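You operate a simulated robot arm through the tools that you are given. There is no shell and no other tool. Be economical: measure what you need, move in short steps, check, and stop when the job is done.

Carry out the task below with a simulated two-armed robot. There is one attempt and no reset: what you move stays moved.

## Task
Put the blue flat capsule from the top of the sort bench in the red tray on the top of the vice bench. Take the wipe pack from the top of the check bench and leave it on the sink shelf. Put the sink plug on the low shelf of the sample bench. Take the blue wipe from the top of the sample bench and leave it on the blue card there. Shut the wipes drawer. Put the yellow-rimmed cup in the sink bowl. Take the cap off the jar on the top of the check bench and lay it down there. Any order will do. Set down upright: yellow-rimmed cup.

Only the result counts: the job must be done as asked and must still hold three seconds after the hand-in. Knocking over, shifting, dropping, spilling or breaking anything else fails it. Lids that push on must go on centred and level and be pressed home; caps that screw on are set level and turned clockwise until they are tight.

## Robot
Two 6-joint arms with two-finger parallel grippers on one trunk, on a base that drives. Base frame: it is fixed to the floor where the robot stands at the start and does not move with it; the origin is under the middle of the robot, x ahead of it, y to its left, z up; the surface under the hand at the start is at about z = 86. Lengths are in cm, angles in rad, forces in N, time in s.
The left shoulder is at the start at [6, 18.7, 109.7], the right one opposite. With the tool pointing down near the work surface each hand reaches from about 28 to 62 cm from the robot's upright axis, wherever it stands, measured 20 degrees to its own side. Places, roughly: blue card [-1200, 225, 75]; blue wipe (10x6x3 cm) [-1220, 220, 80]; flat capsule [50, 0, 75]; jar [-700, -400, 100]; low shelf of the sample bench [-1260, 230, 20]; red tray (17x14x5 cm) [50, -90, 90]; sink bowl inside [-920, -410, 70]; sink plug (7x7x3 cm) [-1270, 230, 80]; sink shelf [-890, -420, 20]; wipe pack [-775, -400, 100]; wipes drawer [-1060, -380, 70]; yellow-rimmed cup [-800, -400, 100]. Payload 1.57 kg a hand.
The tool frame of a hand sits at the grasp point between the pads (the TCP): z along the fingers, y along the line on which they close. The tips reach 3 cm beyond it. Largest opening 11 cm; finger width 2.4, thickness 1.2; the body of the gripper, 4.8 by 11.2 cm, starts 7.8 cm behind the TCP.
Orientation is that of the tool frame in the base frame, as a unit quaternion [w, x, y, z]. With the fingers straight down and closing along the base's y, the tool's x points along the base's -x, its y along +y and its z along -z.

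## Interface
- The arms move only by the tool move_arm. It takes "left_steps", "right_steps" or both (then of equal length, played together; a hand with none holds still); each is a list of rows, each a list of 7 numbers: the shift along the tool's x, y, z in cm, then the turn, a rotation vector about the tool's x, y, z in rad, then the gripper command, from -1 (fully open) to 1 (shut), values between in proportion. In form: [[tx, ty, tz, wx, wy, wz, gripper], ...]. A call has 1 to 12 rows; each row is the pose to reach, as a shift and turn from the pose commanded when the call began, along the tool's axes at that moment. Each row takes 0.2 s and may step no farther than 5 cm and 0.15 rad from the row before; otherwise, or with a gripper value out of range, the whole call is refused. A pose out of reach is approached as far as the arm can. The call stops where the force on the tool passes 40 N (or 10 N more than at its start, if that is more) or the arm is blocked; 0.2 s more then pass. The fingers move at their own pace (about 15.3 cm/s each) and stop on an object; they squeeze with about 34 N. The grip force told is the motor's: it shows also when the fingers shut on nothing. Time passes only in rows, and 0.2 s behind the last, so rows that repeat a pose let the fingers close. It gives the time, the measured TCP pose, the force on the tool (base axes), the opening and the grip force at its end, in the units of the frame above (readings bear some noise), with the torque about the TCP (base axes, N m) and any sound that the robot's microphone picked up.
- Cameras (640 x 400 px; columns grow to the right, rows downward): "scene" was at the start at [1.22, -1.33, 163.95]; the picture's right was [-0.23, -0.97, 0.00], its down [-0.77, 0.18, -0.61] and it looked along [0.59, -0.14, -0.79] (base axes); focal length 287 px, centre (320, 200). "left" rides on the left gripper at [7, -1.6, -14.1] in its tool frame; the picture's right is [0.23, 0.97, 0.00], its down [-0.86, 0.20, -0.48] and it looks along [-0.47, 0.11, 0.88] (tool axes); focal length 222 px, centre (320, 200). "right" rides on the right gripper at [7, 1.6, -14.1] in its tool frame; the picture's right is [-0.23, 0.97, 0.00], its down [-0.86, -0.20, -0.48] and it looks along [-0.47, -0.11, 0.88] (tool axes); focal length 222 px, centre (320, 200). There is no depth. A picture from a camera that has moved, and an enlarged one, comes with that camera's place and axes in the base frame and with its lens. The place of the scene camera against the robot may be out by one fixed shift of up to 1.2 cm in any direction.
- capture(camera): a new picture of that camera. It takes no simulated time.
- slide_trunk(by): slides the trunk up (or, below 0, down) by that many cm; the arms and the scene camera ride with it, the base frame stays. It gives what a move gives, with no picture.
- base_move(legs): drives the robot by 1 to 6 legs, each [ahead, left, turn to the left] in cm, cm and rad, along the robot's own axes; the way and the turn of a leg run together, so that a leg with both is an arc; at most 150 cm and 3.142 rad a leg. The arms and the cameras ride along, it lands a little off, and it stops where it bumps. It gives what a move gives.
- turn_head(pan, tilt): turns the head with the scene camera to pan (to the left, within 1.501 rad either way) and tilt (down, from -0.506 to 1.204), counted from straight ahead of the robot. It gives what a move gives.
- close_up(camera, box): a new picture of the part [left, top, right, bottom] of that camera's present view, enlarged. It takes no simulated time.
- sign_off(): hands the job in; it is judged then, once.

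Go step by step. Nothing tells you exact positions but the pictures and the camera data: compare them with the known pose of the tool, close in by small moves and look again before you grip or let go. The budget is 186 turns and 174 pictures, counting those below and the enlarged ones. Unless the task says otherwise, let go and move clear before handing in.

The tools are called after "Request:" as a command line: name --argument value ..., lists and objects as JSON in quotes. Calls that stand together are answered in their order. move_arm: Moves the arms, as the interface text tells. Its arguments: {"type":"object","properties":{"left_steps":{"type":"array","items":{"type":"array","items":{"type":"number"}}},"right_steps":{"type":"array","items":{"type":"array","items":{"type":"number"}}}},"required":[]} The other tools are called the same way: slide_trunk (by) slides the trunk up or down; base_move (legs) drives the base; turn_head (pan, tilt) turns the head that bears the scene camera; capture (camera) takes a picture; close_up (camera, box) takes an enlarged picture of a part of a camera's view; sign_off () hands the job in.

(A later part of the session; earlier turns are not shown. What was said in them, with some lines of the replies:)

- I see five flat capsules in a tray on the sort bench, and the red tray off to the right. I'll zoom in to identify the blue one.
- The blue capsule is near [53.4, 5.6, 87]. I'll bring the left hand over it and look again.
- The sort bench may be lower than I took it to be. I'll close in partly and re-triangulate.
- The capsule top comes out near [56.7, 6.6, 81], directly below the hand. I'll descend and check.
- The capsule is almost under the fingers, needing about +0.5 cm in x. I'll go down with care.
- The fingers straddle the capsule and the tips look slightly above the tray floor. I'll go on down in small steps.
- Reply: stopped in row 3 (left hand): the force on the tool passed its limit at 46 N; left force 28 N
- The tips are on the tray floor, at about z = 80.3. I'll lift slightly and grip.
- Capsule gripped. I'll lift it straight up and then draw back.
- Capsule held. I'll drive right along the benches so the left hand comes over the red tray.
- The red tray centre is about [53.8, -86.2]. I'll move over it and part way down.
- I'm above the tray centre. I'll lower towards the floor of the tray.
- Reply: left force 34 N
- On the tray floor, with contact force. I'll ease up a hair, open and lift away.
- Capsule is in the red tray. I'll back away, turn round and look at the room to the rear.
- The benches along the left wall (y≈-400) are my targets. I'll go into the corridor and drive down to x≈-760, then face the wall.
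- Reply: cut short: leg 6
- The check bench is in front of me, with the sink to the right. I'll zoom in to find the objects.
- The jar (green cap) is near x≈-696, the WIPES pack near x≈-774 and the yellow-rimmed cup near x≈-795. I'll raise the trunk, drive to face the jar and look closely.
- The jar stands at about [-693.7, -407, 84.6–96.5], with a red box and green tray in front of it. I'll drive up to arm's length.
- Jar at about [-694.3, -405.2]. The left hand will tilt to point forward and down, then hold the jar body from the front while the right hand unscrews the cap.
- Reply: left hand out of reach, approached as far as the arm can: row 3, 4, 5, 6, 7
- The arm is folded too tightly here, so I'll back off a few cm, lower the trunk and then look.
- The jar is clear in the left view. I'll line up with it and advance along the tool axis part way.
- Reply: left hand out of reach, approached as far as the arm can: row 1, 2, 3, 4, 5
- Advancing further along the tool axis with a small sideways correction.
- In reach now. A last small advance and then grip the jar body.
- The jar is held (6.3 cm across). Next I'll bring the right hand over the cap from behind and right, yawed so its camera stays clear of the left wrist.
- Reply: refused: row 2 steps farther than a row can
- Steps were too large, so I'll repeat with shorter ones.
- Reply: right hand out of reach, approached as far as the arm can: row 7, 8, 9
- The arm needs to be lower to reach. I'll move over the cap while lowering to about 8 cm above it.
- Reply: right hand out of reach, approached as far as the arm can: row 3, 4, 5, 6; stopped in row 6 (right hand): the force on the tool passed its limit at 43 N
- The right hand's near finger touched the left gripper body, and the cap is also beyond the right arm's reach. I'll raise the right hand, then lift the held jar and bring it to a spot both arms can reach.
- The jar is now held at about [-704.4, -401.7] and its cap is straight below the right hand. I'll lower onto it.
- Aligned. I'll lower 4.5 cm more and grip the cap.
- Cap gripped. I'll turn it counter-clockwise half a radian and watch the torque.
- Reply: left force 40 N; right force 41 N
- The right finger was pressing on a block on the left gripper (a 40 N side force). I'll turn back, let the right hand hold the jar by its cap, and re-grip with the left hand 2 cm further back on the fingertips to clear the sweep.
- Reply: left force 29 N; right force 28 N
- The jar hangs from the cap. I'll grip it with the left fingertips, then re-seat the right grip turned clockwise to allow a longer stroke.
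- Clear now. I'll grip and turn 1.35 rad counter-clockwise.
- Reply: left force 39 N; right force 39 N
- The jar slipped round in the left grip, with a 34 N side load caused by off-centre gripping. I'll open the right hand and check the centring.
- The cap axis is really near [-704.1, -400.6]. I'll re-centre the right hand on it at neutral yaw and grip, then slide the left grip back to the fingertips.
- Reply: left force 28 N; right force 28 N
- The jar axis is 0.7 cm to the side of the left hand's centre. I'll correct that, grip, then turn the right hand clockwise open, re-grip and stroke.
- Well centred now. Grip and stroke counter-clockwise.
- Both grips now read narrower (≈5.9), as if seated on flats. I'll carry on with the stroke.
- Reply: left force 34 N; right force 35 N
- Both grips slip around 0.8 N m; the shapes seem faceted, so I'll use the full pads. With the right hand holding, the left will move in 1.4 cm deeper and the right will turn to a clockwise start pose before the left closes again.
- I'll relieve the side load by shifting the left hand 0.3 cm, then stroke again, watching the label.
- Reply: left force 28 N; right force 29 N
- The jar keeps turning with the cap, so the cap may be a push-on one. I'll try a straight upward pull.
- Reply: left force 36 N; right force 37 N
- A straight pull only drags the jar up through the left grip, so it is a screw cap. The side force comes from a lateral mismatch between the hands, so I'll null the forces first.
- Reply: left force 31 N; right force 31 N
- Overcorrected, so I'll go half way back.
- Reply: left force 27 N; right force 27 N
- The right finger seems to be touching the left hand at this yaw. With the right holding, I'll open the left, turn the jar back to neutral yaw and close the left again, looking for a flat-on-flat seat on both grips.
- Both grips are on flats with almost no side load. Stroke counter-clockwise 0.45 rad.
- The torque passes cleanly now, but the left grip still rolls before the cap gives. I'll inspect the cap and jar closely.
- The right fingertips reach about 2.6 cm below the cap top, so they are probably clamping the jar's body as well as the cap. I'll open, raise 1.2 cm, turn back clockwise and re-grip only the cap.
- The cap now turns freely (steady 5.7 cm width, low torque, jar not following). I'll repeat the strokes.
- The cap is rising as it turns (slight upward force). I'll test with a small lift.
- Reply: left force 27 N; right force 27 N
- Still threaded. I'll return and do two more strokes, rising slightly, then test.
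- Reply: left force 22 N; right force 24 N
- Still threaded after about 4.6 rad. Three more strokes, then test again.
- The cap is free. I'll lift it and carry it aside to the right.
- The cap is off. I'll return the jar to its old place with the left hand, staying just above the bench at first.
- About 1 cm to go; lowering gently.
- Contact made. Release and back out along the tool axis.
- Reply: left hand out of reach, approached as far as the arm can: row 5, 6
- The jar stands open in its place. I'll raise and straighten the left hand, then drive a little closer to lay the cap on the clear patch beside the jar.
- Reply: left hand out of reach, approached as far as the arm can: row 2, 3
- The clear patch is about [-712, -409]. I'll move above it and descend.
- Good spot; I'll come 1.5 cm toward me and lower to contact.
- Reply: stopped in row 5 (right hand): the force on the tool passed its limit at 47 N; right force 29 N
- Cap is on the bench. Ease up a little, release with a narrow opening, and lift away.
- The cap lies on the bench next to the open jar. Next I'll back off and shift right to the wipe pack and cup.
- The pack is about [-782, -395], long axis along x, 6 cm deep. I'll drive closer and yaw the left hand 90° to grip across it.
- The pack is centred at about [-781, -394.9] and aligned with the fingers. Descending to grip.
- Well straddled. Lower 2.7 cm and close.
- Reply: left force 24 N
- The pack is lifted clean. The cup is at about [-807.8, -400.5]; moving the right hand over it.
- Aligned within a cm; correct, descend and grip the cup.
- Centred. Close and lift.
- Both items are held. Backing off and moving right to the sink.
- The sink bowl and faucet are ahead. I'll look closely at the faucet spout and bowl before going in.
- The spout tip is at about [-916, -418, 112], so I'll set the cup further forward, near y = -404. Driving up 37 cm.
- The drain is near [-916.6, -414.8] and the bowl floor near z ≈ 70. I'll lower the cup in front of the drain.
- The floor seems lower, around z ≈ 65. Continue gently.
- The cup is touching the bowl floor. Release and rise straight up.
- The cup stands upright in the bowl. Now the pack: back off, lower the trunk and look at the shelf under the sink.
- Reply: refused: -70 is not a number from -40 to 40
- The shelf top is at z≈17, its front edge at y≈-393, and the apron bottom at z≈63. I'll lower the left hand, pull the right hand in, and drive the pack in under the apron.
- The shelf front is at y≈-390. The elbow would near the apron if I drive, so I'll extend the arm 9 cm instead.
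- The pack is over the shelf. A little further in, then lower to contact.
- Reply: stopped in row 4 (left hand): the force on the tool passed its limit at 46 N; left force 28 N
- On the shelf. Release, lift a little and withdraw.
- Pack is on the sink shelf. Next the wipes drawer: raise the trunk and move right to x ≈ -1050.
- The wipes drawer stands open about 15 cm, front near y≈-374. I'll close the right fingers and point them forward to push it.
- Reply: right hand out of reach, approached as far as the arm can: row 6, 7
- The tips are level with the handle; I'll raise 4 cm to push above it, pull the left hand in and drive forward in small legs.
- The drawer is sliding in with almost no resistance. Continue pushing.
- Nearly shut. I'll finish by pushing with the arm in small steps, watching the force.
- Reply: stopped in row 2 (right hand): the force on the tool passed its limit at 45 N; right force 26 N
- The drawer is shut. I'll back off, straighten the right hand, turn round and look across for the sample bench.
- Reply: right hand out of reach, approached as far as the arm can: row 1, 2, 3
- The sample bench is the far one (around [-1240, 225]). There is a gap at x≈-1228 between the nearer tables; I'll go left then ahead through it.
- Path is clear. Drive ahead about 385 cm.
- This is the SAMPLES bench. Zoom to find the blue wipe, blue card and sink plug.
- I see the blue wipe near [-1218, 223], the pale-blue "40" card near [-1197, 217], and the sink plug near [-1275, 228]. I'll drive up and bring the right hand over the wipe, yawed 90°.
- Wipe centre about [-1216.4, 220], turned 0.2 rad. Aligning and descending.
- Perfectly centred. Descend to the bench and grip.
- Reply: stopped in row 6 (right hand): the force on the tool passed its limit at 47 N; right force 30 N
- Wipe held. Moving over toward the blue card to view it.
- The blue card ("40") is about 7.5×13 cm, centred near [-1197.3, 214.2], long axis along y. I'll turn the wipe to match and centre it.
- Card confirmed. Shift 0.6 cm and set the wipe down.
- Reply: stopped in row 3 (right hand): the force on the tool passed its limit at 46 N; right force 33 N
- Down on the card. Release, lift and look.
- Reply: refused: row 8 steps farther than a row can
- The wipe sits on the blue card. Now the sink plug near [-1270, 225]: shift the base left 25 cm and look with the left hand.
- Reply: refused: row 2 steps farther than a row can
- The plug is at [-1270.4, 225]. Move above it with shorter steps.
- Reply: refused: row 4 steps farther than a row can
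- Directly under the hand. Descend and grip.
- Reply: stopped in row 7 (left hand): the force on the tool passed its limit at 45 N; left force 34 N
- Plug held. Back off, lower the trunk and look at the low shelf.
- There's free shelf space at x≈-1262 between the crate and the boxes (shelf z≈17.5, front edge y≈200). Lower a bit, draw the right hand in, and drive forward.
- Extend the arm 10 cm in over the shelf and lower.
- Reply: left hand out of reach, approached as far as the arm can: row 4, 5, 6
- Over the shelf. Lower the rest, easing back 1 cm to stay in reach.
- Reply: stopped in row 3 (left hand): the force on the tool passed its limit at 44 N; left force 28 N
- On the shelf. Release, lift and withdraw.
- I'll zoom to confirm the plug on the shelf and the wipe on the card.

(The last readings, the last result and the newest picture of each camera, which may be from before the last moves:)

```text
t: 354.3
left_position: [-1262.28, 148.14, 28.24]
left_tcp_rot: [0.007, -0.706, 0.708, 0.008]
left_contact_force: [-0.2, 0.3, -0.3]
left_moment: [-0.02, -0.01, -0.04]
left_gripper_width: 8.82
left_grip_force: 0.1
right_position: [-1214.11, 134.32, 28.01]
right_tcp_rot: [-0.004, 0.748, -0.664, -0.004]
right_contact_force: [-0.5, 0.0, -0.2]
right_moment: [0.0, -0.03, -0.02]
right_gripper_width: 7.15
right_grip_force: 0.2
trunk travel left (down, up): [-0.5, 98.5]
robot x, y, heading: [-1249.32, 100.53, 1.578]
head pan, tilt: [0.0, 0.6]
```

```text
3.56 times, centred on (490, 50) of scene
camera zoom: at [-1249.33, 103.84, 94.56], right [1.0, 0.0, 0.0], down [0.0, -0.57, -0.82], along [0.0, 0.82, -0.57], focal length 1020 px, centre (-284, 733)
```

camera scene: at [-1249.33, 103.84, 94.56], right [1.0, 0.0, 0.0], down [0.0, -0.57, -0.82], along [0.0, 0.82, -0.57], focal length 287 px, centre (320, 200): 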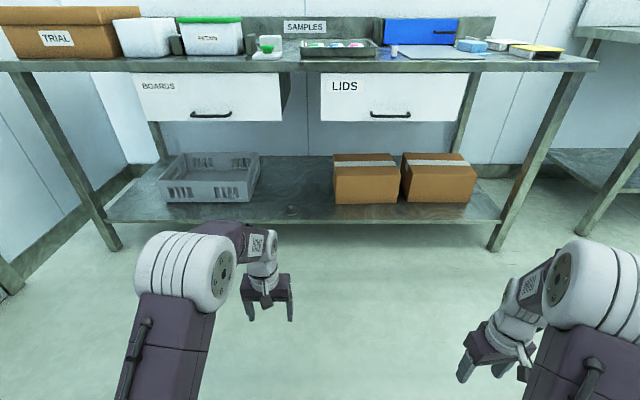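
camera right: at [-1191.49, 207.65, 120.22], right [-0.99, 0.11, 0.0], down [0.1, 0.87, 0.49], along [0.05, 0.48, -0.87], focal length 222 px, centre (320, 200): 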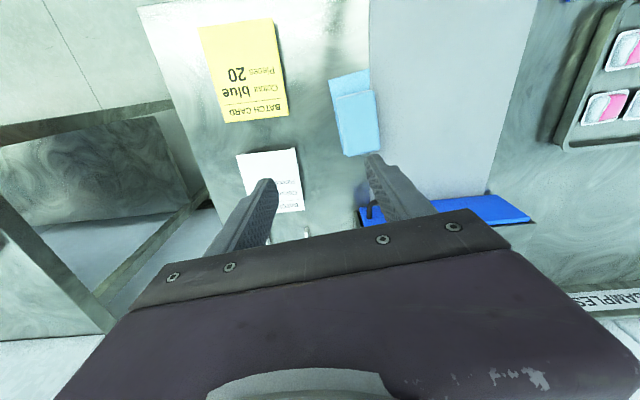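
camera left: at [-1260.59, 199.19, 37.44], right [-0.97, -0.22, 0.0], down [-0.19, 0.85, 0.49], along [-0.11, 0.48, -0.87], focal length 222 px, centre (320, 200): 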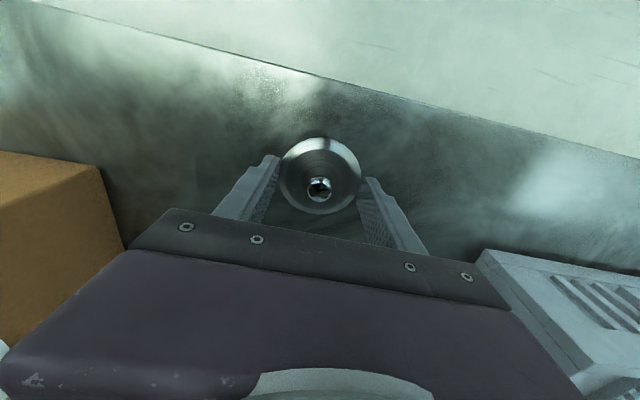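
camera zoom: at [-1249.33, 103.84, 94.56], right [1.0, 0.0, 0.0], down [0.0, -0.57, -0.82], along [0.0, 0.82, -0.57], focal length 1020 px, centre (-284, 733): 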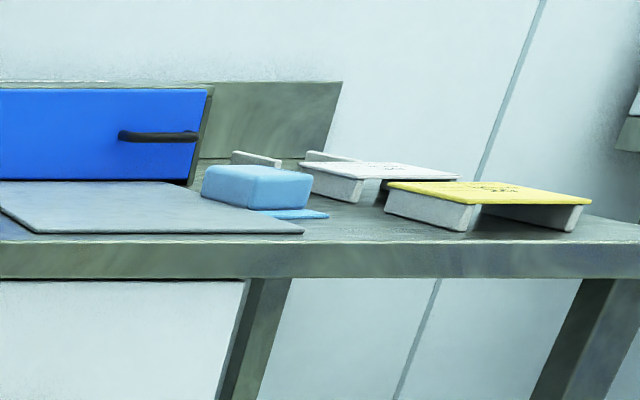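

The plug sits on the low shelf, the wipe is on the blue card, and both hands are empty and clear. Everything asked for is done, so I'm handing in.

Request:
sign_off

```text
The job is handed in.
```

I did all seven tasks and handed the job in; the hand-in returned no pass or fail.

- **Blue flat capsule:** in the red tray on the vice bench.
- **Wipe pack:** on the sink shelf.
- **Sink plug:** on the low shelf of the sample bench.
- **Blue wipe:** on the blue card, possibly overhanging the grey sheet beside it by about half a centimetre.
- **Wipes drawer:** pushed shut until it stopped.
- **Yellow-rimmed cup:** upright in the sink bowl.
- **Jar:** cap unscrewed and laid next to it on the check bench. I lifted the jar to do this and set it back in its place, to within about a centimetre.
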